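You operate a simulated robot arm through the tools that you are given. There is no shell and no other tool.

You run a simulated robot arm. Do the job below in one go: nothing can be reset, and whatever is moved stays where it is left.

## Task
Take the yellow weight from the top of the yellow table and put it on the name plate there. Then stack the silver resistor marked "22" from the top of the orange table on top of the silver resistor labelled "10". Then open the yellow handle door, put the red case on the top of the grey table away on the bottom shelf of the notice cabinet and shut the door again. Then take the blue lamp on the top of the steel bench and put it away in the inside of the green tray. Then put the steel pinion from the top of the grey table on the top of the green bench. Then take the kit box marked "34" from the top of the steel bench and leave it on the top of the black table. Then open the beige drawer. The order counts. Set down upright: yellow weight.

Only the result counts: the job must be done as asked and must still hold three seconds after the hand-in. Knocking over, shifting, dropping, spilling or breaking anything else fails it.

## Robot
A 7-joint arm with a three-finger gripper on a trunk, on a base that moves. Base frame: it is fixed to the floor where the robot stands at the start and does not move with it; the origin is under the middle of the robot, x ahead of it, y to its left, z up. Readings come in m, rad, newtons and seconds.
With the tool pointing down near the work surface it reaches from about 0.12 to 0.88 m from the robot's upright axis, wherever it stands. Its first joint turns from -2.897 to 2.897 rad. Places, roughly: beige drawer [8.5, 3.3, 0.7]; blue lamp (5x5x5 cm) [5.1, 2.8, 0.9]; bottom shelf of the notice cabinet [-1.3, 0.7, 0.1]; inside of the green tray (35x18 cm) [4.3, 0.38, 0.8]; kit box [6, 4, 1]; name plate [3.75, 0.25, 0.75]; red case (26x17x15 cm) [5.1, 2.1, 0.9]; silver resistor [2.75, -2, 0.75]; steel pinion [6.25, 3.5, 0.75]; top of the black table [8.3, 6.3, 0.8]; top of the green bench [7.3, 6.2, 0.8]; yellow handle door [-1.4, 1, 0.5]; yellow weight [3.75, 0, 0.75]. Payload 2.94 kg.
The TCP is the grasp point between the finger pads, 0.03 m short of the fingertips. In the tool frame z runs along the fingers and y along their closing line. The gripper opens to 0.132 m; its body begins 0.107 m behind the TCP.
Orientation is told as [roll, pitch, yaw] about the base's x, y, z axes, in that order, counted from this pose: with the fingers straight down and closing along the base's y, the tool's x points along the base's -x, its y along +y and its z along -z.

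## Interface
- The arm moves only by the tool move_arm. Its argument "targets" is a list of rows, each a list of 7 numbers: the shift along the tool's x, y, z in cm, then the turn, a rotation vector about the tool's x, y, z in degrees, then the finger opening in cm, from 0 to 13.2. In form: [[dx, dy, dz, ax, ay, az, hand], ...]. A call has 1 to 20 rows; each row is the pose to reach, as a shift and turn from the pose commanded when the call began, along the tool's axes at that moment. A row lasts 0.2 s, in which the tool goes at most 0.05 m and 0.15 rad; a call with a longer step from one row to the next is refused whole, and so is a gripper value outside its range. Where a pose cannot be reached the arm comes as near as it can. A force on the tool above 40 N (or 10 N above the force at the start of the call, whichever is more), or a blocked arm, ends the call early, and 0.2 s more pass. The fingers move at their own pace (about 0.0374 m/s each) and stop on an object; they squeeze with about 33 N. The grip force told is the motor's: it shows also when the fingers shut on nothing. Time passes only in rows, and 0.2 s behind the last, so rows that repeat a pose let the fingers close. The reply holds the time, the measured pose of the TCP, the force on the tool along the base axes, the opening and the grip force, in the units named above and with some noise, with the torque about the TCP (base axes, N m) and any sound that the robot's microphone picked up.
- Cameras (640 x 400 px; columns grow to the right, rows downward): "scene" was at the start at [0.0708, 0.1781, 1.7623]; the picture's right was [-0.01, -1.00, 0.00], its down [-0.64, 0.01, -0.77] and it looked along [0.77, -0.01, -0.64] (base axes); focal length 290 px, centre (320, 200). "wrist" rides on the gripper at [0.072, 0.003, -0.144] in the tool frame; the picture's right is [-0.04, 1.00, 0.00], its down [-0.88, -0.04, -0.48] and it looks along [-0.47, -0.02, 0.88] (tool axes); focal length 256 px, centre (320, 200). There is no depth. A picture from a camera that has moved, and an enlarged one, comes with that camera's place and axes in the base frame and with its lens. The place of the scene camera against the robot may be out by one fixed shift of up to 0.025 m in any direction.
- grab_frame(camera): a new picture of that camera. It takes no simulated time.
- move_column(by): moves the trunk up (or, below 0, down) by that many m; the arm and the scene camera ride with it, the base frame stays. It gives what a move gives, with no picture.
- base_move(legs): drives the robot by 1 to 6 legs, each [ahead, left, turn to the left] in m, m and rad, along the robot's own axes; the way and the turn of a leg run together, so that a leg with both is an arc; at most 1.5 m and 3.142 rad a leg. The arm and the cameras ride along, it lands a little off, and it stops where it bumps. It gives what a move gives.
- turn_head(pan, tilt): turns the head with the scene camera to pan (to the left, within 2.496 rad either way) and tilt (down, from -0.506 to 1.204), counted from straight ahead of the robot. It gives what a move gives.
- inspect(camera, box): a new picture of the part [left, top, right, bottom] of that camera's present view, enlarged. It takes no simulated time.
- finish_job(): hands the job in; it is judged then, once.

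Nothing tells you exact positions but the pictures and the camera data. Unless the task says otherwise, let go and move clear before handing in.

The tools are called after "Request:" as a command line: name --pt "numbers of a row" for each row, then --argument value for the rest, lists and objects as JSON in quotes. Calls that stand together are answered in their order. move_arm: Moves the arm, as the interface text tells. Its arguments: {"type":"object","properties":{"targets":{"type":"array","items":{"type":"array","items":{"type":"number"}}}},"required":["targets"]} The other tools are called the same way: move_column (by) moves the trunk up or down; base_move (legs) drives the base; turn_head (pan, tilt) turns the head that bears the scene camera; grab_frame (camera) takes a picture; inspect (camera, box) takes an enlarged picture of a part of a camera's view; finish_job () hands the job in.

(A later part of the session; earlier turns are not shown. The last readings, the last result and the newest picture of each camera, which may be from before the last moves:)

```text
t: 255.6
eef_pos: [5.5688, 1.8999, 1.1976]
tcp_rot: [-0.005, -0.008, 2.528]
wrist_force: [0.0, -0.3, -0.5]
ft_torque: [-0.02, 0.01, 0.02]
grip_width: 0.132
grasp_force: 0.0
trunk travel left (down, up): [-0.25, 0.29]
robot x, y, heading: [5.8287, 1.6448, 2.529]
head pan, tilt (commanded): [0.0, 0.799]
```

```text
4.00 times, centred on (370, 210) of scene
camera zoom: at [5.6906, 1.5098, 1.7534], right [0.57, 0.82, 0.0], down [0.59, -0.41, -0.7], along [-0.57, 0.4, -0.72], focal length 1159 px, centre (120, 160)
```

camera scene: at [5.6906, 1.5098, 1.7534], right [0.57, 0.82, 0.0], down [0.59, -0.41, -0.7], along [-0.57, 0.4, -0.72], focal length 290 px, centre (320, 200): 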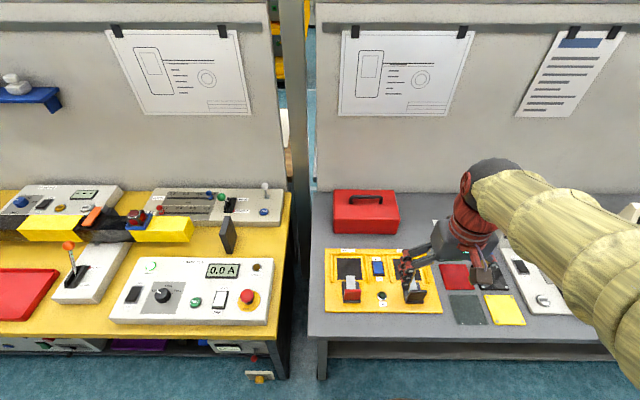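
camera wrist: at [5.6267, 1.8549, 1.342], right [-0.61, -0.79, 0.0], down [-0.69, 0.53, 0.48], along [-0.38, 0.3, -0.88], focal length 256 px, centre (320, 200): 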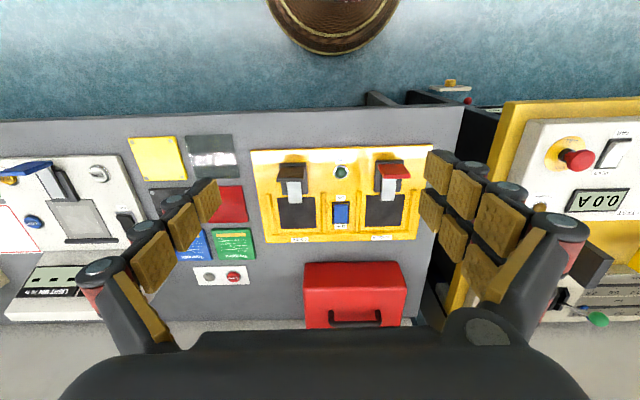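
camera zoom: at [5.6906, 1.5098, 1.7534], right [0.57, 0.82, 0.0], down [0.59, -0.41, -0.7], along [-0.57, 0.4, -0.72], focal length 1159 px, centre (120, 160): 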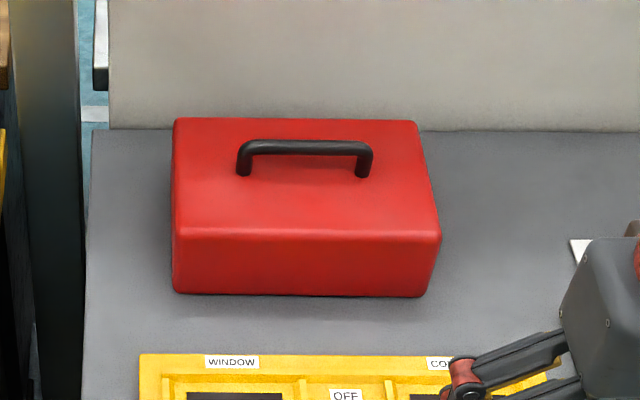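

The handle bar is about 12 cm long, 4 cm above the lid, at z ≈ 0.923, about 0.87 m ahead. First I'll turn the gripper 90° so it closes across the bar, reaching partway out.

Request:
move_arm --pt "-2.2 0.5 0.4 0 0 -7.5 13.2" --pt "-4.3 1.1 0.8 0 0 -15 12" --pt "-6.5 1.7 1.2 0 0 -22.5 11" --pt "-8.7 2.2 1.6 0 0 -30 10" --pt "-10.8 2.8 2 0 0 -37.5 9" --pt "-13 3.3 2.5 0 0 -45 8" --pt "-15.2 3.9 2.9 0 0 -52.5 7" --pt "-17.3 4.4 3.3 0 0 -60 6" --pt "-19.5 5 3.7 0 0 -67.5 5" --pt "-21.7 5.5 4.2 0 0 -75 4" --pt "-23.8 6.1 4.6 0 0 -82.5 4" --pt "-26 6.6 5 0 0 -90 4" --pt "-26 6.6 5 0 0 -90 4"

Request:
move_arm --pt "0 -2.9 2.4 7.5 0 0 4" --pt "0 -5.8 4.8 15 0 0 4" --pt "0 -8.7 7.1 22.5 0 0 4" --pt "0 -11.6 9.5 30 0 0 4" --pt "0 -14.5 11.9 37.5 0 0 4" --pt "0 -17.4 14.3 45 0 0 4" --pt "0 -17.4 14.3 45 0 0 4"

Request:
grab_frame --camera "wrist"

Request:
grab_frame --camera "scene"

```text
t: 258.4
eef_pos: [5.3187, 1.9967, 1.1493]
tcp_rot: [-0.01, 0.006, -2.183]
wrist_force: [-0.9, 0.6, -0.8]
ft_torque: [0.0, -0.03, 0.02]
grip_width: 0.0401
grasp_force: 0.0
trunk travel left (down, up): [-0.25, 0.29]
robot x, y, heading: [5.8273, 1.6464, 2.531]
head pan, tilt (commanded): [0.0, 0.799]
```

```text
t: 260.0
eef_pos: [5.1769, 2.0982, 1.01]
tcp_rot: [-0.795, 0.005, -2.181]
wrist_force: [1.6, -1.0, -1.6]
ft_torque: [0.12, 0.16, 0.02]
grip_width: 0.0397
grasp_force: 0.1
trunk travel left (down, up): [-0.25, 0.29]
robot x, y, heading: [5.8283, 1.643, 2.532]
head pan, tilt (commanded): [0.0, 0.799]
```

```text
taken
camera wrist: at [5.3032, 2.0968, 1.1088], right [0.55, -0.43, -0.71], down [-0.25, -0.9, 0.36], along [-0.8, -0.02, -0.6], focal length 256 px, centre (320, 200)
```

wrist: 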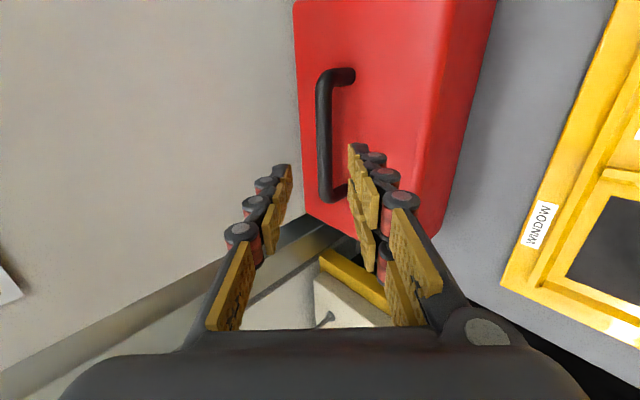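

```text
taken
camera scene: at [5.6916, 1.5091, 1.7535], right [0.57, 0.82, 0.0], down [0.59, -0.41, -0.7], along [-0.57, 0.4, -0.72], focal length 290 px, centre (320, 200)
```

scene: 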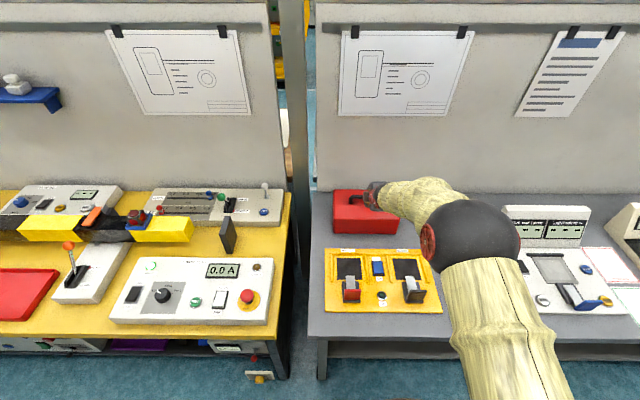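

The tilted hand is lined up with the bar, about 11 cm short of it. Advancing 8 cm with a narrow 3.4 cm opening, then checking against the lid.

Request:
move_arm --pt "0.4 0.2 2 0 0 0 3.4" --pt "0.4 0.2 4 0 0 0 3.4" --pt "0.4 0.2 6 0 0 0 3.4" --pt "0.4 0.2 8 0 0 0 3.4" --pt "0.4 0.2 8 0 0 0 3.4"

Request:
grab_frame --camera "wrist"

Request:
inspect --camera "scene" --box '[310, 160, 430, 260]'

```text
t: 261.2
eef_pos: [5.1326, 2.135, 0.95]
tcp_rot: [-0.796, 0.006, -2.185]
wrist_force: [-0.1, 0.0, -0.7]
ft_torque: [0.02, 0.01, 0.0]
grip_width: 0.0342
grasp_force: 0.0
trunk travel left (down, up): [-0.25, 0.29]
robot x, y, heading: [5.8294, 1.6527, 2.53]
head pan, tilt (commanded): [0.0, 0.799]
```

```text
taken
camera wrist: at [5.2582, 2.1332, 1.0503], right [0.55, -0.44, -0.71], down [-0.25, -0.9, 0.36], along [-0.8, -0.02, -0.6], focal length 256 px, centre (320, 200)
```

wrist: 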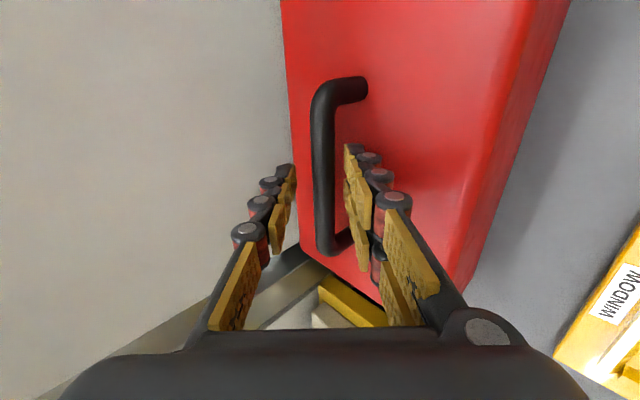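

```text
4.00 times, centred on (370, 210) of scene
camera zoom: at [5.6901, 1.5102, 1.7534], right [0.57, 0.82, 0.0], down [0.59, -0.41, -0.7], along [-0.57, 0.4, -0.72], focal length 1159 px, centre (120, 160)
```

zoom: 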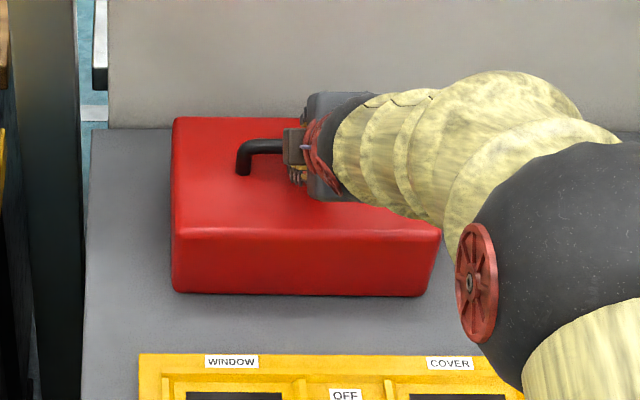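

Close to the bar now. Zooming on the wrist view to judge the fingers against bar and lid.

Request:
inspect --camera "wrist" --box '[240, 60, 420, 280]'

```text
1.82 times, centred on (330, 170) of wrist
camera zoom: at [5.2582, 2.1332, 1.0503], right [0.55, -0.44, -0.71], down [-0.25, -0.9, 0.36], along [-0.8, -0.02, -0.6], focal length 465 px, centre (302, 254)
```

zoom: 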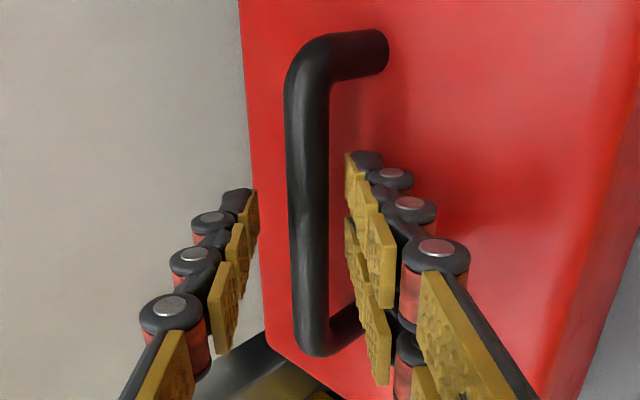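

The bar is centred between the pads, and the fingertips are thin enough to clear the lid. Advancing 1.8 cm and closing.

Request:
move_arm --pt "0 0.1 0.6 0 0 0 3.2" --pt "0 0.1 1.2 0 0 0 3.2" --pt "0 0.1 1.8 0 0 0 3.2" --pt "0 0.1 1.8 0 0 0 2" --pt "0 0.1 1.8 0 0 0 0.5" --pt "0 0.1 1.8 0 0 0 0" --pt "0 0.1 1.8 0 0 0 0" --pt "0 0.1 1.8 0 0 0 0"

Request:
inspect --camera "wrist" --box '[240, 60, 420, 280]'

```text
t: 263.0
eef_pos: [5.123, 2.1411, 0.9369]
tcp_rot: [-0.792, 0.004, -2.185]
wrist_force: [-0.5, -0.9, 0.1]
ft_torque: [-0.35, 0.2, -0.09]
grip_width: 0.0145
grasp_force: 33.3
trunk travel left (down, up): [-0.25, 0.29]
robot x, y, heading: [5.8269, 1.6465, 2.528]
head pan, tilt (commanded): [0.0, 0.799]
```

```text
1.82 times, centred on (330, 170) of wrist
camera zoom: at [5.2492, 2.1402, 1.0371], right [0.55, -0.44, -0.71], down [-0.25, -0.9, 0.36], along [-0.8, -0.02, -0.6], focal length 465 px, centre (302, 254)
```

zoom: 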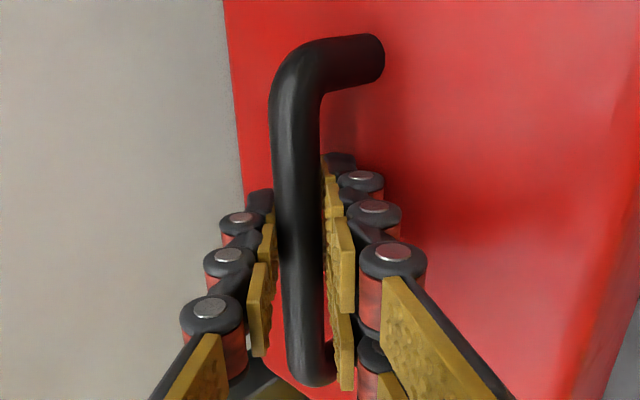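

The bar is gripped (1.45 cm, 33 N). Lifting straight up 6 cm to see how the case hangs.

Request:
move_arm --pt "0 -0.5 -0.5 0 0 0 0" --pt "0 -1.4 -1.4 0 0 0 0" --pt "0 -2.8 -2.8 0 0 0 0" --pt "0 -4.2 -4.2 0 0 0 0" --pt "0 -4.2 -4.2 0 0 0 0"

Request:
grab_frame --camera "wrist"

Request:
grab_frame --camera "scene"

```text
t: 264.2
eef_pos: [5.1225, 2.141, 0.9968]
tcp_rot: [-0.792, 0.006, -2.185]
wrist_force: [-1.0, 0.1, -7.1]
ft_torque: [0.03, -0.03, 0.02]
grip_width: 0.0148
grasp_force: 33.0
trunk travel left (down, up): [-0.25, 0.29]
robot x, y, heading: [5.8263, 1.6498, 2.528]
head pan, tilt (commanded): [0.0, 0.799]
```

```text
taken
camera wrist: at [5.25, 2.1399, 1.0971], right [0.55, -0.44, -0.71], down [-0.25, -0.9, 0.36], along [-0.8, -0.02, -0.61], focal length 256 px, centre (320, 200)
```

wrist: 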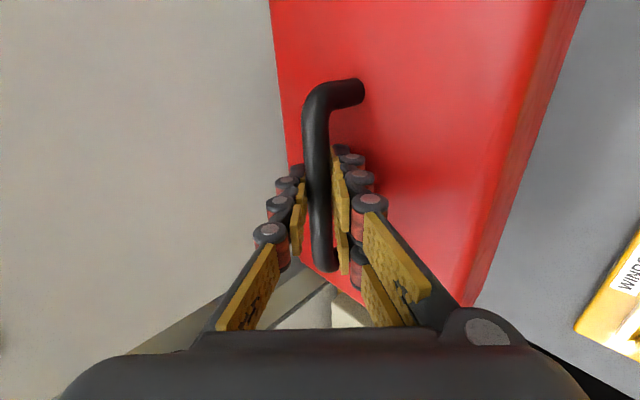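

```text
taken
camera scene: at [5.6895, 1.5106, 1.7533], right [0.57, 0.82, 0.0], down [0.59, -0.41, -0.7], along [-0.57, 0.4, -0.72], focal length 290 px, centre (320, 200)
```

scene: 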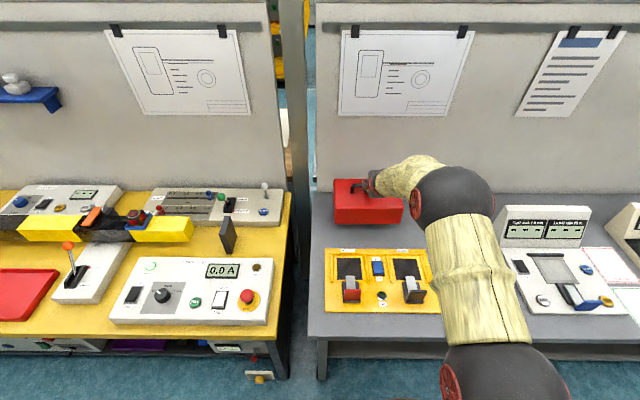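

The case hangs level, about 0.7 kg. Raising it further and drawing it back towards me clear of the table.

Request:
move_arm --pt "0 -2.5 -2.5 0 0 0 0" --pt "0 -5 -5 0 0 0 0" --pt "0 -7.5 -7.5 0 0 0 0" --pt "0 -9.2 -9.2 0 0 0 0" --pt "0 -6.5 -11.9 0 0 0 0" --pt "0 -3.7 -14.7 0 0 0 0" --pt "0 -1 -17.4 0 0 0 0" --pt "0 1.8 -20.2 0 0 0 0" --pt "0 4.5 -22.9 0 0 0 0" --pt "0 7.2 -25.6 0 0 0 0" --pt "0 10 -28.4 0 0 0 0" --pt "0 12.7 -31.1 0 0 0 0" --pt "0 12.7 -31.1 0 0 0 0"

Request:
grab_frame --camera "scene"

```text
t: 264.9
eef_pos: [5.1588, 2.1161, 1.0044]
tcp_rot: [-0.664, 0.021, -2.172]
wrist_force: [3.1, -3.6, -10.4]
ft_torque: [0.05, 0.06, -0.02]
grip_width: 0.0147
grasp_force: 32.7
trunk travel left (down, up): [-0.25, 0.29]
robot x, y, heading: [5.8281, 1.6464, 2.526]
head pan, tilt (commanded): [0.0, 0.799]
stopped in row 3: the force on the tool passed its limit at 65 N (the readings are from after the stop); the commanded pose is now the measured one
```

```text
taken
camera scene: at [5.692, 1.509, 1.7531], right [0.57, 0.82, 0.0], down [0.59, -0.41, -0.7], along [-0.57, 0.4, -0.72], focal length 290 px, centre (320, 200)
```

scene: 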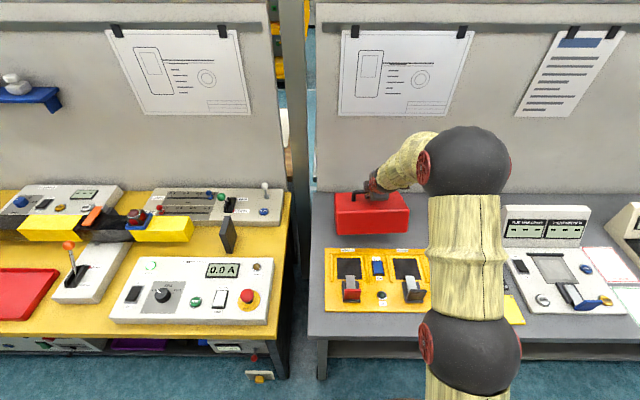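

The move stopped on a force spike and the hand tilt changed a little; I'll check the case and surroundings before going on.

Request:
grab_frame --camera "wrist"

Request:
inspect --camera "scene" --box '[300, 120, 560, 320]'

```text
taken
camera wrist: at [5.2728, 2.1233, 1.1186], right [0.63, -0.47, -0.62], down [-0.29, -0.88, 0.38], along [-0.72, -0.06, -0.69], focal length 256 px, centre (320, 200)
```

wrist: 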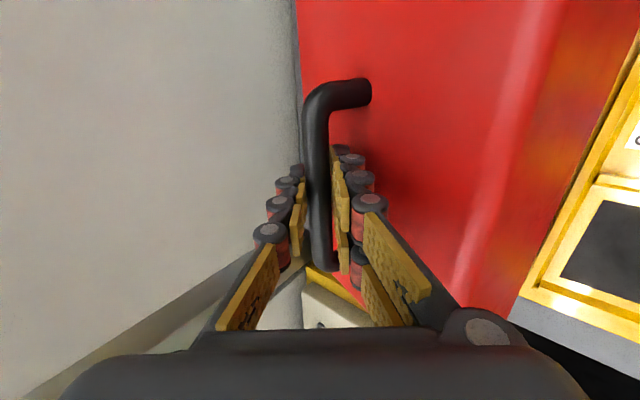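

```text
2.00 times, centred on (430, 220) of scene
camera zoom: at [5.692, 1.509, 1.7531], right [0.57, 0.82, 0.0], down [0.59, -0.41, -0.7], along [-0.57, 0.4, -0.72], focal length 579 px, centre (100, 160)
```

zoom: 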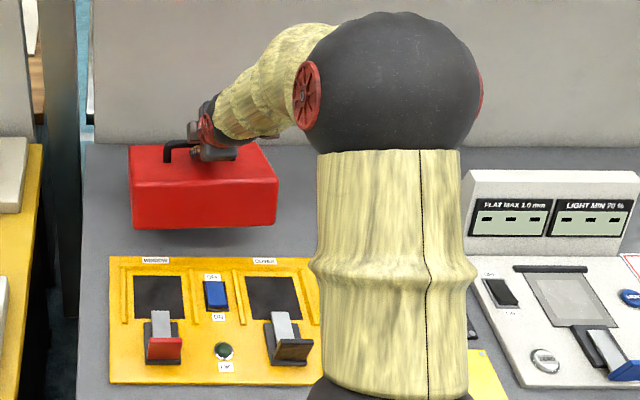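

Nothing on the table has shifted and the case is still held; the elbow probably touched the partition. I'll back the base off 5 cm, raise the trunk instead of the arm, then reverse clear.

Request:
base_move --legs '[[-0.05, 0, 0]]'

Request:
move_column --by 0.15

Request:
grab_frame --camera "scene"

```text
t: 265.8
eef_pos: [5.1951, 2.0919, 1.0133]
tcp_rot: [-0.679, 0.021, -2.175]
wrist_force: [0.3, 0.7, -7.4]
ft_torque: [0.02, -0.01, 0.02]
grip_width: 0.0145
grasp_force: 32.8
trunk travel left (down, up): [-0.25, 0.29]
robot x, y, heading: [5.8716, 1.6152, 2.531]
head pan, tilt (commanded): [0.0, 0.799]
```

```text
t: 267.6
eef_pos: [5.1942, 2.0903, 1.1624]
tcp_rot: [-0.677, 0.022, -2.173]
wrist_force: [0.5, -0.5, -7.8]
ft_torque: [0.0, 0.01, 0.02]
grip_width: 0.0147
grasp_force: 33.4
trunk travel left (down, up): [-0.4, 0.14]
robot x, y, heading: [5.8679, 1.6203, 2.532]
head pan, tilt (commanded): [0.0, 0.799]
```

```text
taken
camera scene: at [5.731, 1.4814, 1.9032], right [0.57, 0.82, 0.0], down [0.59, -0.41, -0.7], along [-0.57, 0.4, -0.72], focal length 290 px, centre (320, 200)
```

scene: 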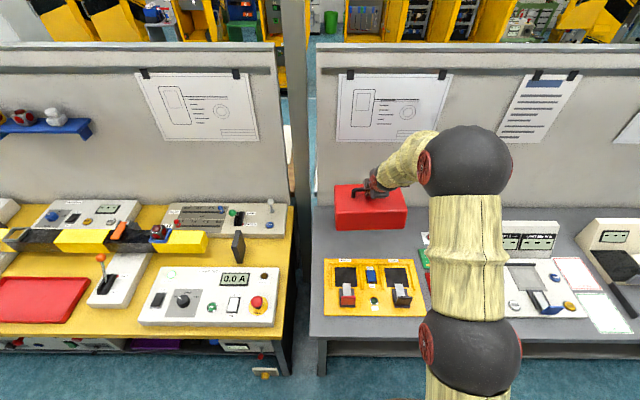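

The case hangs free at z ≈ 1.0. Reversing into the aisle.

Request:
base_move --legs '[[-0.35, 0, 0]]'

Request:
move_arm --pt "0 0 0 3.5 0 0 0" --pt "0 0 0 6.6 0 0 0" --pt "0 0 0 6.6 0 0 0"

Request:
grab_frame --camera "scene"

Request:
grab_frame --camera "wrist"

```text
t: 269.9
eef_pos: [5.4817, 1.8888, 1.1643]
tcp_rot: [-0.678, 0.023, -2.17]
wrist_force: [0.8, -0.6, -6.7]
ft_torque: [0.0, 0.0, 0.0]
grip_width: 0.0144
grasp_force: 33.3
trunk travel left (down, up): [-0.4, 0.14]
robot x, y, heading: [6.1555, 1.4135, 2.535]
head pan, tilt (commanded): [0.0, 0.799]
```

```text
t: 270.6
eef_pos: [5.4773, 1.8928, 1.1684]
tcp_rot: [-0.766, 0.023, -2.175]
wrist_force: [-0.5, -1.5, -7.4]
ft_torque: [-0.04, -0.02, 0.0]
grip_width: 0.0145
grasp_force: 33.0
out of reach, approached as far as the arm can: row 1, 2, 3
trunk travel left (down, up): [-0.4, 0.14]
robot x, y, heading: [6.1555, 1.4182, 2.532]
head pan, tilt (commanded): [0.0, 0.799]
```

```text
taken
camera scene: at [6.02, 1.2787, 1.9033], right [0.57, 0.82, 0.0], down [0.59, -0.41, -0.7], along [-0.57, 0.4, -0.72], focal length 290 px, centre (320, 200)
```

scene: 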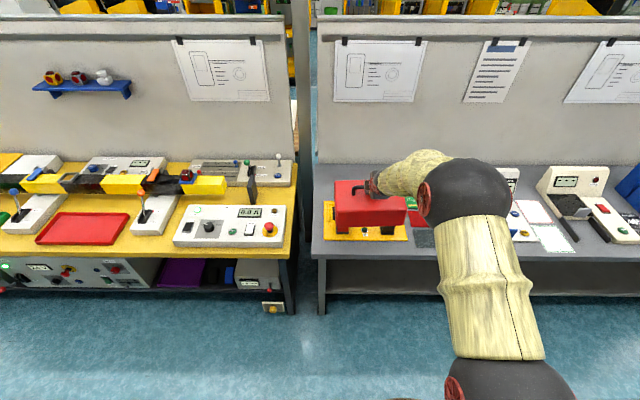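

```text
taken
camera wrist: at [5.6009, 1.8928, 1.2717], right [0.58, -0.43, -0.69], down [-0.25, -0.9, 0.35], along [-0.78, -0.03, -0.63], focal length 256 px, centre (320, 200)
```

wrist: 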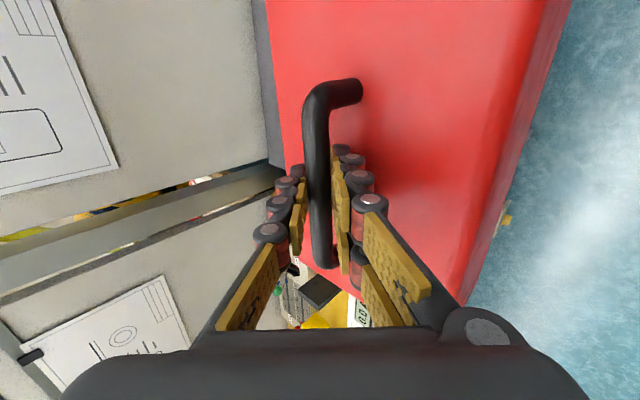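

Retracting the arm so the case rides close to me, about 0.55 m ahead.

Request:
move_arm --pt "0 2.9 -2.8 0 0 0 0" --pt "0 5.8 -5.5 0 0 0 0" --pt "0 8.6 -8.3 0 0 0 0" --pt "0 11.5 -11.1 0 0 0 0" --pt "0 14.4 -13.9 0 0 0 0" --pt "0 17.3 -16.6 0 0 0 0" --pt "0 20.2 -19.4 0 0 0 0" --pt "0 20.2 -19.4 0 0 0 0"

Request:
grab_frame --camera "scene"

```text
t: 272.4
eef_pos: [5.7091, 1.7355, 1.1603]
tcp_rot: [-0.793, 0.017, -2.17]
wrist_force: [-1.0, 0.9, -7.5]
ft_torque: [-0.02, -0.05, 0.0]
grip_width: 0.0143
grasp_force: 32.7
trunk travel left (down, up): [-0.4, 0.14]
robot x, y, heading: [6.155, 1.419, 2.53]
head pan, tilt (commanded): [0.0, 0.799]
```

```text
taken
camera scene: at [6.0191, 1.2793, 1.9033], right [0.57, 0.82, 0.0], down [0.59, -0.41, -0.7], along [-0.57, 0.4, -0.72], focal length 290 px, centre (320, 200)
```

scene: 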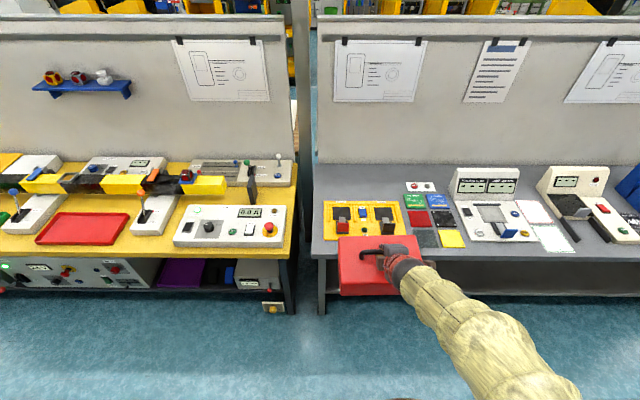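

The case is close in. Turning to face back down the aisle and driving towards the cabinet, holding the case above table height.

Request:
base_move --legs '[[0, 0, 1.57], [1.4, 0, 0], [1.4, 0, 0], [0, 0, -0.96]]'

Request:
grab_frame --camera "scene"

```text
t: 292.2
eef_pos: [4.0333, -0.8793, 1.1608]
tcp_rot: [-0.793, 0.019, -1.539]
wrist_force: [0.6, -0.1, -7.4]
ft_torque: [0.03, -0.04, 0.01]
grip_width: 0.0146
grasp_force: 33.0
trunk travel left (down, up): [-0.4, 0.14]
robot x, y, heading: [4.5812, -0.8746, -3.123]
head pan, tilt (commanded): [0.0, 0.799]
```

```text
taken
camera scene: at [4.5508, -1.0747, 1.9033], right [-0.02, 1.0, 0.0], down [0.72, 0.02, -0.7], along [-0.7, -0.02, -0.72], focal length 290 px, centre (320, 200)
```

scene: 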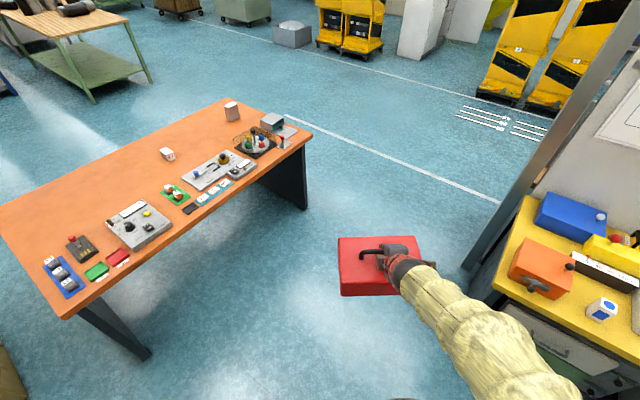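

Clear run ahead. Driving west past the orange table back to the starting area.

Request:
base_move --legs '[[1.0, 0, 0], [1.07, -0.36, 0], [1.2, -0.35, 0], [1.0, -0.35, 0]]'

Request:
grab_frame --camera "scene"

```text
t: 313.7
eef_pos: [-0.278, 0.0198, 1.16]
tcp_rot: [-0.793, 0.019, -1.495]
wrist_force: [-0.2, 0.2, -7.2]
ft_torque: [0.02, -0.07, -0.01]
grip_width: 0.0146
grasp_force: 32.6
trunk travel left (down, up): [-0.4, 0.14]
robot x, y, heading: [0.2715, 0.0485, -3.078]
head pan, tilt (commanded): [0.0, 0.799]
```

```text
taken
camera scene: at [0.2456, -0.1532, 1.9033], right [-0.06, 1.0, 0.0], down [0.72, 0.05, -0.7], along [-0.7, -0.04, -0.72], focal length 290 px, centre (320, 200)
```

scene: 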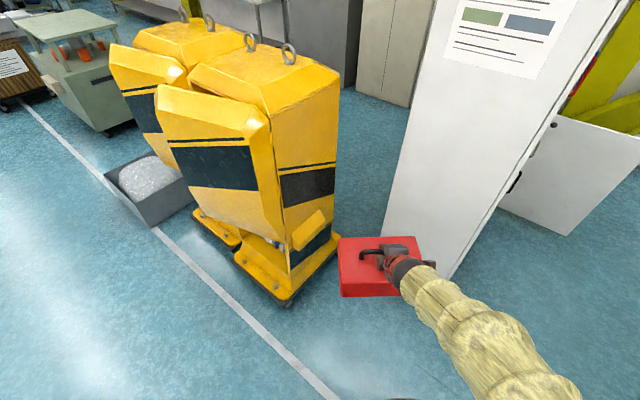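

Next to the cabinet again. I'll drive through the gap, then turn right round (away from the open leaf) to face the open compartment.

Request:
base_move --legs '[[0, 0, -1.07], [1.02, -0.07, 0], [0.85, 0.03, 0], [0, 0, -2.16], [0, 0, -2.16]]'

Request:
grab_frame --camera "scene"

```text
t: 336.2
eef_pos: [-1.0038, 1.2216, 1.159]
tcp_rot: [-0.793, 0.019, -0.583]
wrist_force: [-1.1, 0.1, -8.7]
ft_torque: [0.09, -0.02, -0.01]
grip_width: 0.0147
grasp_force: 33.3
trunk travel left (down, up): [-0.4, 0.14]
robot x, y, heading: [-0.6894, 1.6763, -2.168]
head pan, tilt (commanded): [0.0, 0.799]
```

```text
taken
camera scene: at [-0.5482, 1.5136, 1.9033], right [-0.83, 0.56, 0.0], down [0.4, 0.59, -0.7], along [-0.39, -0.58, -0.72], focal length 290 px, centre (320, 200)
```

scene: 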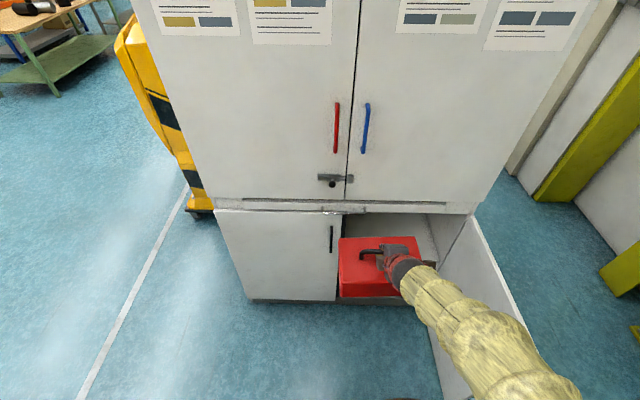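

I'm in front of the open compartment, case 0.36 m out from the cabinet face. Lowering the trunk fully, then the arm in stages.

Request:
move_column --by -0.4

Request:
move_arm --pt "0 2 3 0 0 0 0" --pt "0 4 6 0 0 0 0" --pt "0 6.5 8.5 0 0 0 0" --pt "0 9 11 0 0 0 0" --pt "0 11.5 13.5 0 0 0 0" --pt "0 14 16 0 0 0 0"

Request:
grab_frame --camera "scene"

```text
t: 340.0
eef_pos: [-1.0027, 1.2234, 0.7594]
tcp_rot: [-0.793, 0.018, -0.585]
wrist_force: [-0.7, -0.6, -7.9]
ft_torque: [0.04, -0.02, 0.0]
grip_width: 0.0144
grasp_force: 32.9
trunk travel left (down, up): [0.0, 0.54]
robot x, y, heading: [-0.6936, 1.6715, -2.173]
head pan, tilt (commanded): [0.0, 0.799]
```

```text
t: 341.4
eef_pos: [-1.0142, 1.2108, 0.5473]
tcp_rot: [-0.793, 0.019, -0.586]
wrist_force: [-0.1, -0.1, -5.4]
ft_torque: [0.08, -0.05, 0.02]
grip_width: 0.0147
grasp_force: 33.3
trunk travel left (down, up): [0.0, 0.54]
robot x, y, heading: [-0.6923, 1.6749, -2.172]
head pan, tilt (commanded): [0.0, 0.799]
```

```text
taken
camera scene: at [-0.5477, 1.5142, 1.5033], right [-0.83, 0.56, 0.0], down [0.4, 0.59, -0.7], along [-0.39, -0.58, -0.72], focal length 290 px, centre (320, 200)
```

scene: 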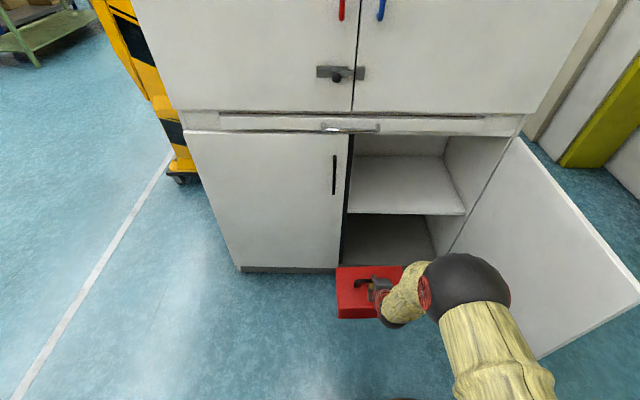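

Reaching fine so far. Lowering further to TCP z ≈ 0.33.

Request:
move_arm --pt "0 2.5 2.5 0 0 0 0" --pt "0 5 5 0 0 0 0" --pt "0 7.5 7.5 0 0 0 0" --pt "0 10 10 0 0 0 0" --pt "0 12.5 12.5 0 0 0 0" --pt "0 15 15 0 0 0 0" --pt "0 15 15 0 0 0 0"

Request:
grab_frame --camera "scene"

Request:
grab_frame --camera "wrist"

```text
t: 343.0
eef_pos: [-1.0197, 1.2111, 0.3343]
tcp_rot: [-0.79, 0.017, -0.585]
wrist_force: [-0.2, 0.7, -7.9]
ft_torque: [0.04, -0.01, 0.04]
grip_width: 0.0149
grasp_force: 32.8
trunk travel left (down, up): [0.0, 0.54]
robot x, y, heading: [-0.6909, 1.6718, -2.165]
head pan, tilt (commanded): [0.0, 0.799]
```

```text
taken
camera scene: at [-0.5482, 1.5135, 1.5034], right [-0.83, 0.56, 0.0], down [0.4, 0.59, -0.7], along [-0.39, -0.58, -0.72], focal length 290 px, centre (320, 200)
```

scene: 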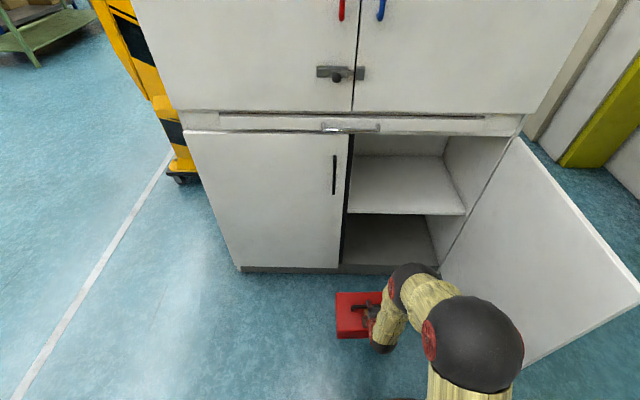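

```text
taken
camera wrist: at [-1.0219, 1.3396, 0.4354], right [0.41, 0.57, -0.71], down [0.91, -0.23, 0.34], along [0.03, -0.79, -0.61], focal length 256 px, centre (320, 200)
```

wrist: 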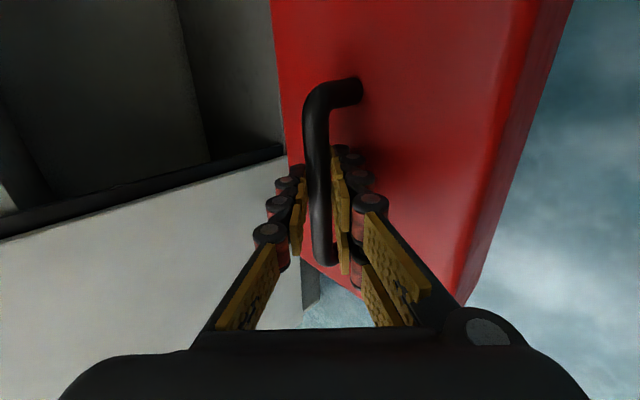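

Low reach works. Before inserting I'll zoom on the compartment to measure the shelf edges.

Request:
inspect --camera "scene" --box '[320, 110, 540, 290]'

```text
2.22 times, centred on (430, 200) of scene
camera zoom: at [-0.5482, 1.5135, 1.5034], right [-0.83, 0.56, 0.0], down [0.4, 0.59, -0.7], along [-0.39, -0.58, -0.72], focal length 644 px, centre (76, 200)
```

zoom: 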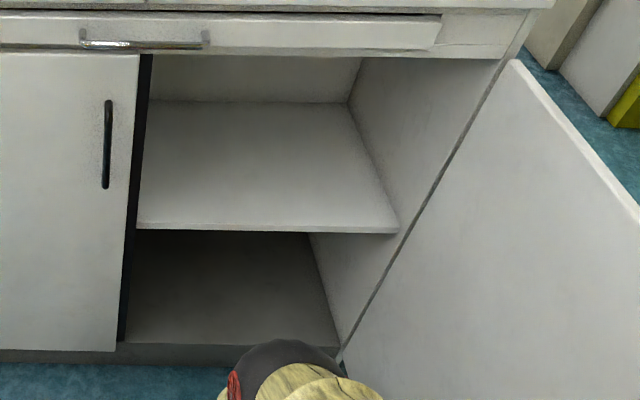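

Shelf top is at z ≈ 0.09–0.10, mid-shelf underside about 0.50, opening from w 0.58 to 1.08. I'll extend the arm forward and 12 cm right, so the elbow stays clear of the upper doors.

Request:
move_arm --pt "1.6 -2 2 0 0 0 0" --pt "3.2 -4 4 0 0 0 0" --pt "4.8 -6 6 0 0 0 0" --pt "6.4 -8.1 8.1 0 0 0 0" --pt "7.9 -10.1 10.1 0 0 0 0" --pt "9.5 -12.1 12.1 0 0 0 0" --pt "11.1 -14.2 14.2 0 0 0 0" --pt "12.7 -16.2 16.2 0 0 0 0" --pt "12.7 -16.2 16.2 0 0 0 0"

Request:
grab_frame --camera "scene"

Request:
grab_frame --camera "wrist"

```text
t: 345.0
eef_pos: [-1.2525, 1.0931, 0.3386]
tcp_rot: [-0.791, 0.019, -0.585]
wrist_force: [-0.4, -0.4, -7.6]
ft_torque: [0.1, -0.02, -0.02]
grip_width: 0.0147
grasp_force: 33.3
trunk travel left (down, up): [0.0, 0.54]
robot x, y, heading: [-0.689, 1.6719, -2.167]
head pan, tilt (commanded): [0.0, 0.799]
```

```text
taken
camera scene: at [-0.5485, 1.5134, 1.5033], right [-0.83, 0.56, 0.0], down [0.4, 0.59, -0.7], along [-0.39, -0.58, -0.72], focal length 290 px, centre (320, 200)
```

scene: 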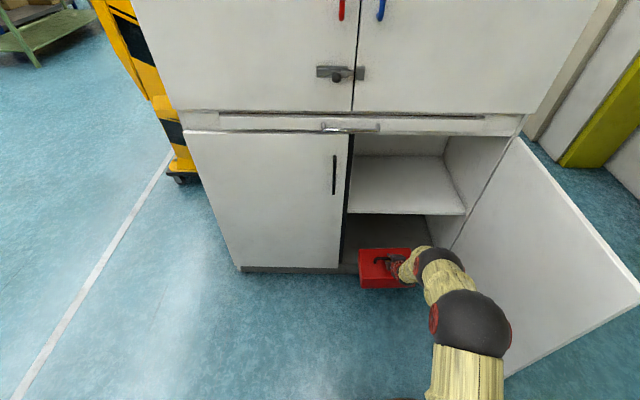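

```text
taken
camera wrist: at [-1.2541, 1.2199, 0.4406], right [0.41, 0.57, -0.71], down [0.91, -0.23, 0.34], along [0.03, -0.79, -0.61], focal length 256 px, centre (320, 200)
```

wrist: 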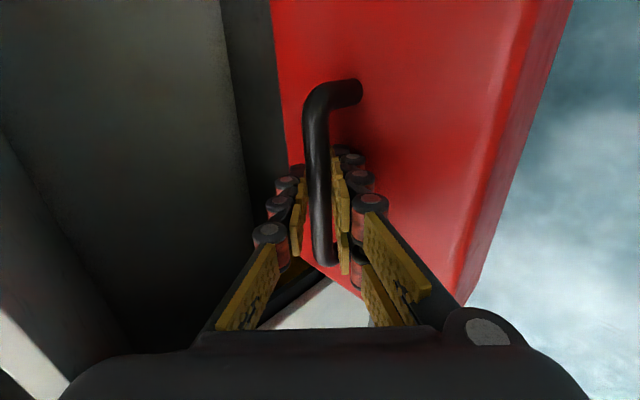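

The case is at the compartment mouth (w ≈ 0.80). Lowering to 2–3 cm above shelf height before driving it in.

Request:
move_arm --pt "0 1.5 1.5 0 0 0 0" --pt "0 3 3 0 0 0 0" --pt "0 4.2 4.2 0 0 0 0" --pt "0 4.2 4.2 0 0 0 0"

Request:
inspect --camera "scene" --box '[320, 190, 520, 320]'

```text
t: 346.0
eef_pos: [-1.2528, 1.0925, 0.2795]
tcp_rot: [-0.791, 0.018, -0.585]
wrist_force: [-0.4, 0.8, -7.9]
ft_torque: [0.05, 0.02, 0.0]
grip_width: 0.0148
grasp_force: 33.3
trunk travel left (down, up): [0.0, 0.54]
robot x, y, heading: [-0.6913, 1.6684, -2.172]
head pan, tilt (commanded): [0.0, 0.799]
```

```text
3.08 times, centred on (420, 255) of scene
camera zoom: at [-0.5486, 1.5133, 1.5034], right [-0.83, 0.56, 0.0], down [0.4, 0.59, -0.7], along [-0.39, -0.58, -0.72], focal length 891 px, centre (12, 31)
```

zoom: 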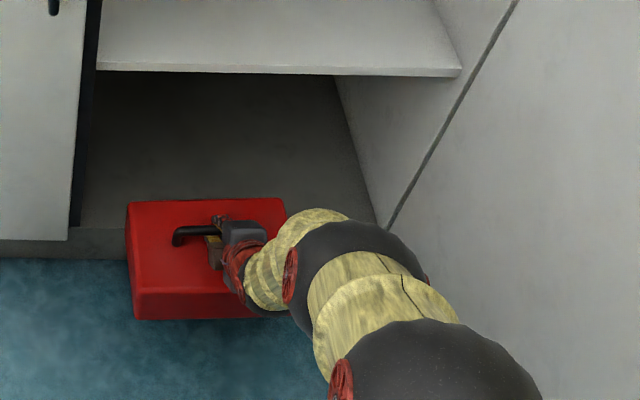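

Clearances look fine: the elbow is above and outside, the hand will pass under the mid shelf. Driving the base forward 0.12 m first.

Request:
base_move --legs '[[0.12, 0, 0]]'

Request:
inspect --camera "scene" --box '[320, 190, 520, 320]'

Request:
grab_frame --camera "wrist"

```text
t: 347.3
eef_pos: [-1.3217, 0.9913, 0.2803]
tcp_rot: [-0.792, 0.021, -0.586]
wrist_force: [-0.7, 0.2, -7.3]
ft_torque: [0.06, -0.03, 0.05]
grip_width: 0.0149
grasp_force: 33.3
trunk travel left (down, up): [0.0, 0.54]
robot x, y, heading: [-0.7595, 1.5735, -2.169]
head pan, tilt (commanded): [0.0, 0.799]
```

```text
3.08 times, centred on (420, 255) of scene
camera zoom: at [-0.617, 1.4125, 1.5033], right [-0.83, 0.56, 0.0], down [0.4, 0.59, -0.7], along [-0.39, -0.58, -0.72], focal length 891 px, centre (12, 31)
```

zoom: 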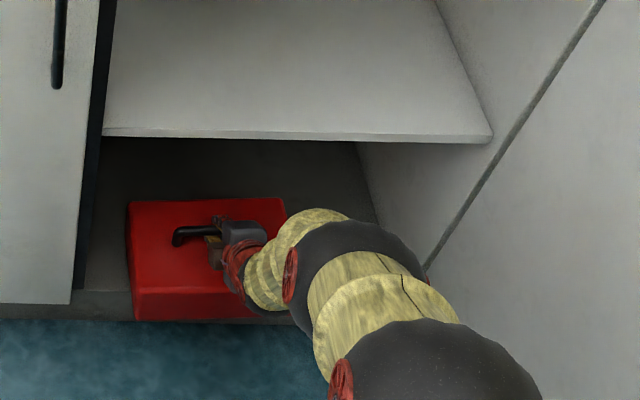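

```text
taken
camera wrist: at [-1.3233, 1.1179, 0.3811], right [0.41, 0.57, -0.71], down [0.91, -0.23, 0.34], along [0.03, -0.79, -0.61], focal length 256 px, centre (320, 200)
```

wrist: 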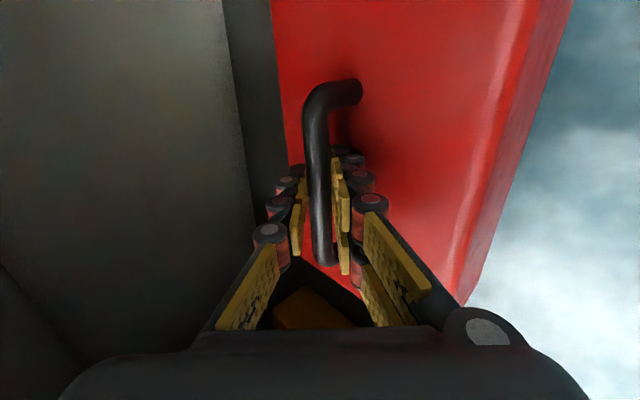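

Going in cleanly; the case is now straddling the shelf edge with clearance. Driving another 0.10 m.

Request:
base_move --legs '[[0.1, 0, 0]]'

Request:
inspect --camera "scene" --box '[320, 190, 520, 320]'

Request:
grab_frame --camera "wrist"

```text
t: 348.4
eef_pos: [-1.3764, 0.9051, 0.2788]
tcp_rot: [-0.791, 0.018, -0.582]
wrist_force: [0.3, -0.8, -8.2]
ft_torque: [0.06, -0.01, -0.03]
grip_width: 0.0148
grasp_force: 33.1
trunk travel left (down, up): [0.0, 0.54]
robot x, y, heading: [-0.8179, 1.4871, -2.167]
head pan, tilt (commanded): [0.0, 0.799]
```

```text
3.08 times, centred on (420, 255) of scene
camera zoom: at [-0.6737, 1.3288, 1.5033], right [-0.83, 0.56, 0.0], down [0.4, 0.59, -0.7], along [-0.39, -0.58, -0.72], focal length 891 px, centre (12, 31)
```

zoom: 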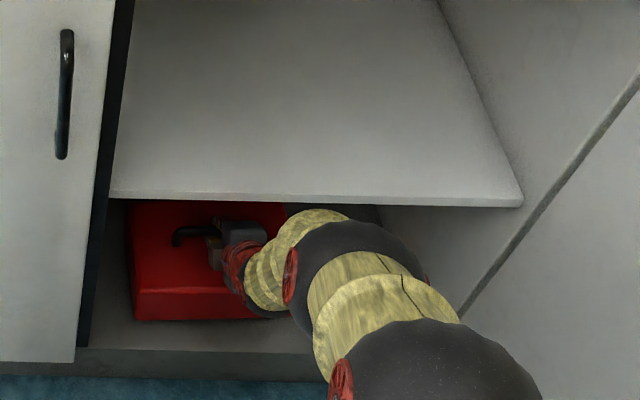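

```text
taken
camera wrist: at [-1.3793, 1.033, 0.3809], right [0.41, 0.57, -0.71], down [0.91, -0.23, 0.34], along [0.03, -0.79, -0.61], focal length 256 px, centre (320, 200)
```

wrist: 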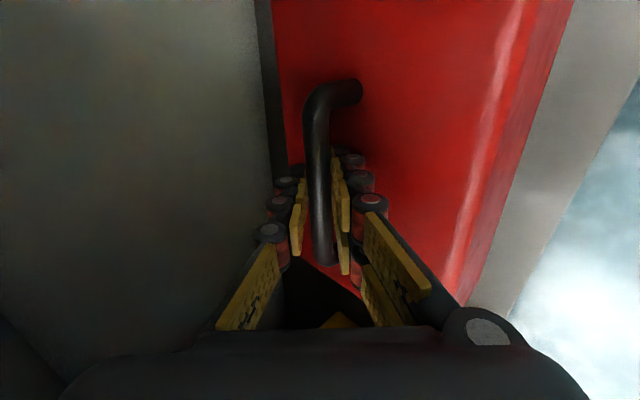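

The case is fully inside, front face about 2–3 cm behind the shelf edge. Lowering in small steps until it rests.

Request:
move_arm --pt "0 0.5 0.5 0 0 0 0" --pt "0 0.9 0.9 0 0 0 0" --pt "0 1.3 1.3 0 0 0 0"

Request:
move_arm --pt "0 0.3 0.3 0 0 0 0" --pt "0 0.5 0.5 0 0 0 0"

```text
t: 349.2
eef_pos: [-1.3779, 0.9064, 0.2613]
tcp_rot: [-0.79, 0.019, -0.583]
wrist_force: [0.2, -0.2, -7.4]
ft_torque: [0.04, 0.01, 0.0]
grip_width: 0.0149
grasp_force: 32.6
trunk travel left (down, up): [0.0, 0.54]
robot x, y, heading: [-0.8152, 1.4864, -2.163]
head pan, tilt (commanded): [0.0, 0.799]
```

```text
t: 349.8
eef_pos: [-1.378, 0.9064, 0.2544]
tcp_rot: [-0.79, 0.019, -0.587]
wrist_force: [-0.7, 0.8, -5.6]
ft_torque: [-0.06, -0.2, 0.03]
grip_width: 0.0151
grasp_force: 32.9
trunk travel left (down, up): [0.0, 0.54]
robot x, y, heading: [-0.8154, 1.4887, -2.166]
head pan, tilt (commanded): [0.0, 0.799]
```

Request:
move_arm --pt "0 0.2 0.2 0 0 0 0" --pt "0 0.35 0.35 0 0 0 0"

Request:
grab_frame --camera "wrist"

```text
t: 350.4
eef_pos: [-1.3788, 0.9054, 0.2512]
tcp_rot: [-0.795, 0.021, -0.584]
wrist_force: [-4.8, 0.9, 6.7]
ft_torque: [-0.76, -0.89, -0.16]
grip_width: 0.0147
grasp_force: 32.7
trunk travel left (down, up): [0.0, 0.54]
robot x, y, heading: [-0.8175, 1.4895, -2.165]
head pan, tilt (commanded): [0.0, 0.799]
```

```text
taken
camera wrist: at [-1.3811, 1.0326, 0.3522], right [0.41, 0.57, -0.71], down [0.91, -0.23, 0.34], along [0.03, -0.79, -0.61], focal length 256 px, centre (320, 200)
```

wrist: 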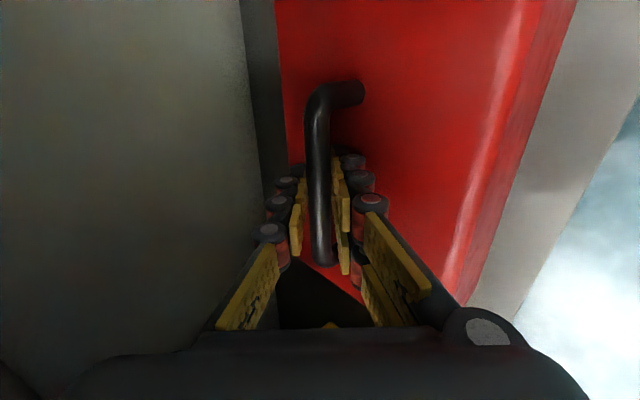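

The shelf is carrying the case. Opening just enough to free the bar and backing out along the tool axis.

Request:
move_arm --pt "0 -0.1 -0.1 0 0 0 0.5" --pt "0 -0.1 -0.1 0 0 0 2" --pt "0 -0.1 -0.1 0 0 0 3.2" --pt "0 -0.1 -0.1 0 0 0 3.2" --pt "0 -0.1 -1.5 0 0 0 3.2" --pt "0 -0.1 -3 0 0 0 3.2" --pt "0 -0.1 -4.5 0 0 0 3.2" --pt "0 -0.1 -6 0 0 0 3.2"

Request:
grab_frame --camera "wrist"

Request:
inspect --camera "scene" --box '[320, 190, 520, 320]'

```text
t: 352.2
eef_pos: [-1.3546, 0.9409, 0.2933]
tcp_rot: [-0.791, 0.018, -0.585]
wrist_force: [0.1, 0.4, -0.5]
ft_torque: [0.01, -0.01, -0.01]
grip_width: 0.0319
grasp_force: 0.1
trunk travel left (down, up): [0.0, 0.54]
robot x, y, heading: [-0.8183, 1.4888, -2.165]
head pan, tilt (commanded): [0.0, 0.799]
```

```text
taken
camera wrist: at [-1.3559, 1.0679, 0.3943], right [0.41, 0.57, -0.71], down [0.91, -0.23, 0.34], along [0.03, -0.79, -0.61], focal length 256 px, centre (320, 200)
```

wrist: 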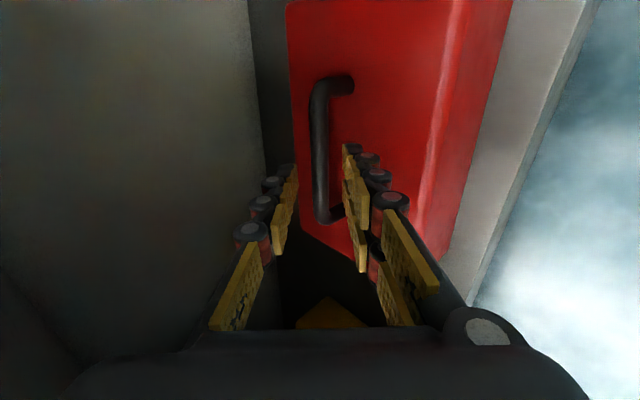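

```text
3.08 times, centred on (420, 255) of scene
camera zoom: at [-0.6734, 1.329, 1.5034], right [-0.83, 0.56, 0.0], down [0.4, 0.59, -0.7], along [-0.39, -0.58, -0.72], focal length 891 px, centre (12, 31)
```

zoom: 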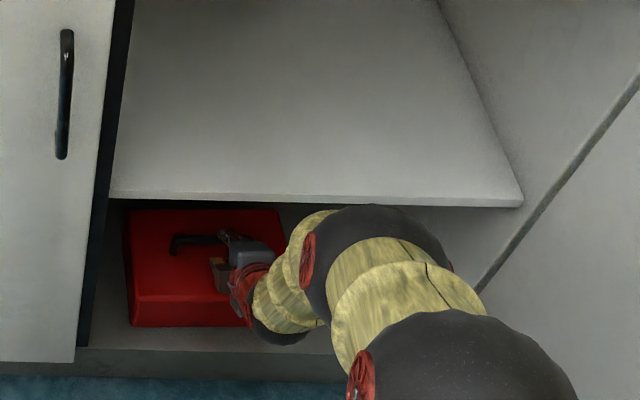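

The case rests on the bottom shelf, free of the hand. Backing the base away from the cabinet.

Request:
base_move --legs '[[-0.4, 0, 0]]'

Request:
grab_frame --camera "scene"

Request:
inspect --camera "scene" --box '[300, 100, 640, 320]'

```text
t: 354.7
eef_pos: [-1.1294, 1.2681, 0.2926]
tcp_rot: [-0.791, 0.019, -0.579]
wrist_force: [-1.1, 0.8, 0.3]
ft_torque: [0.0, 0.02, 0.02]
grip_width: 0.0317
grasp_force: 0.0
trunk travel left (down, up): [0.0, 0.54]
robot x, y, heading: [-0.5967, 1.8187, -2.161]
head pan, tilt (commanded): [0.0, 0.799]
```

```text
taken
camera scene: at [-0.4507, 1.6597, 1.5034], right [-0.83, 0.56, 0.0], down [0.4, 0.6, -0.7], along [-0.39, -0.58, -0.72], focal length 290 px, centre (320, 200)
```

scene: 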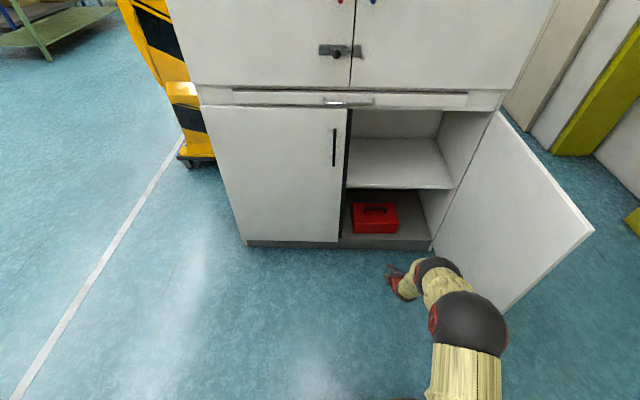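

```text
1.82 times, centred on (470, 210) of scene
camera zoom: at [-0.4507, 1.6597, 1.5034], right [-0.83, 0.56, 0.0], down [0.4, 0.6, -0.7], along [-0.39, -0.58, -0.72], focal length 527 px, centre (47, 182)
```

zoom: 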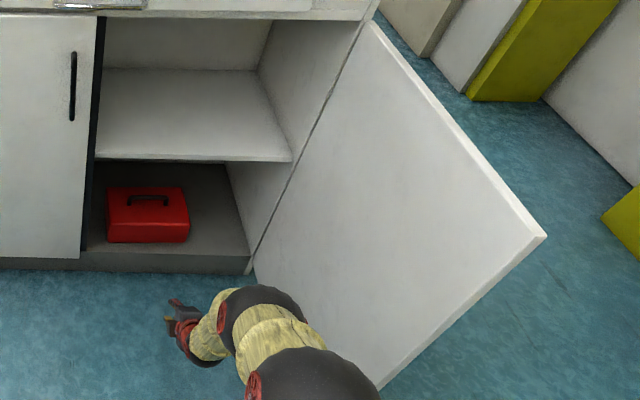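

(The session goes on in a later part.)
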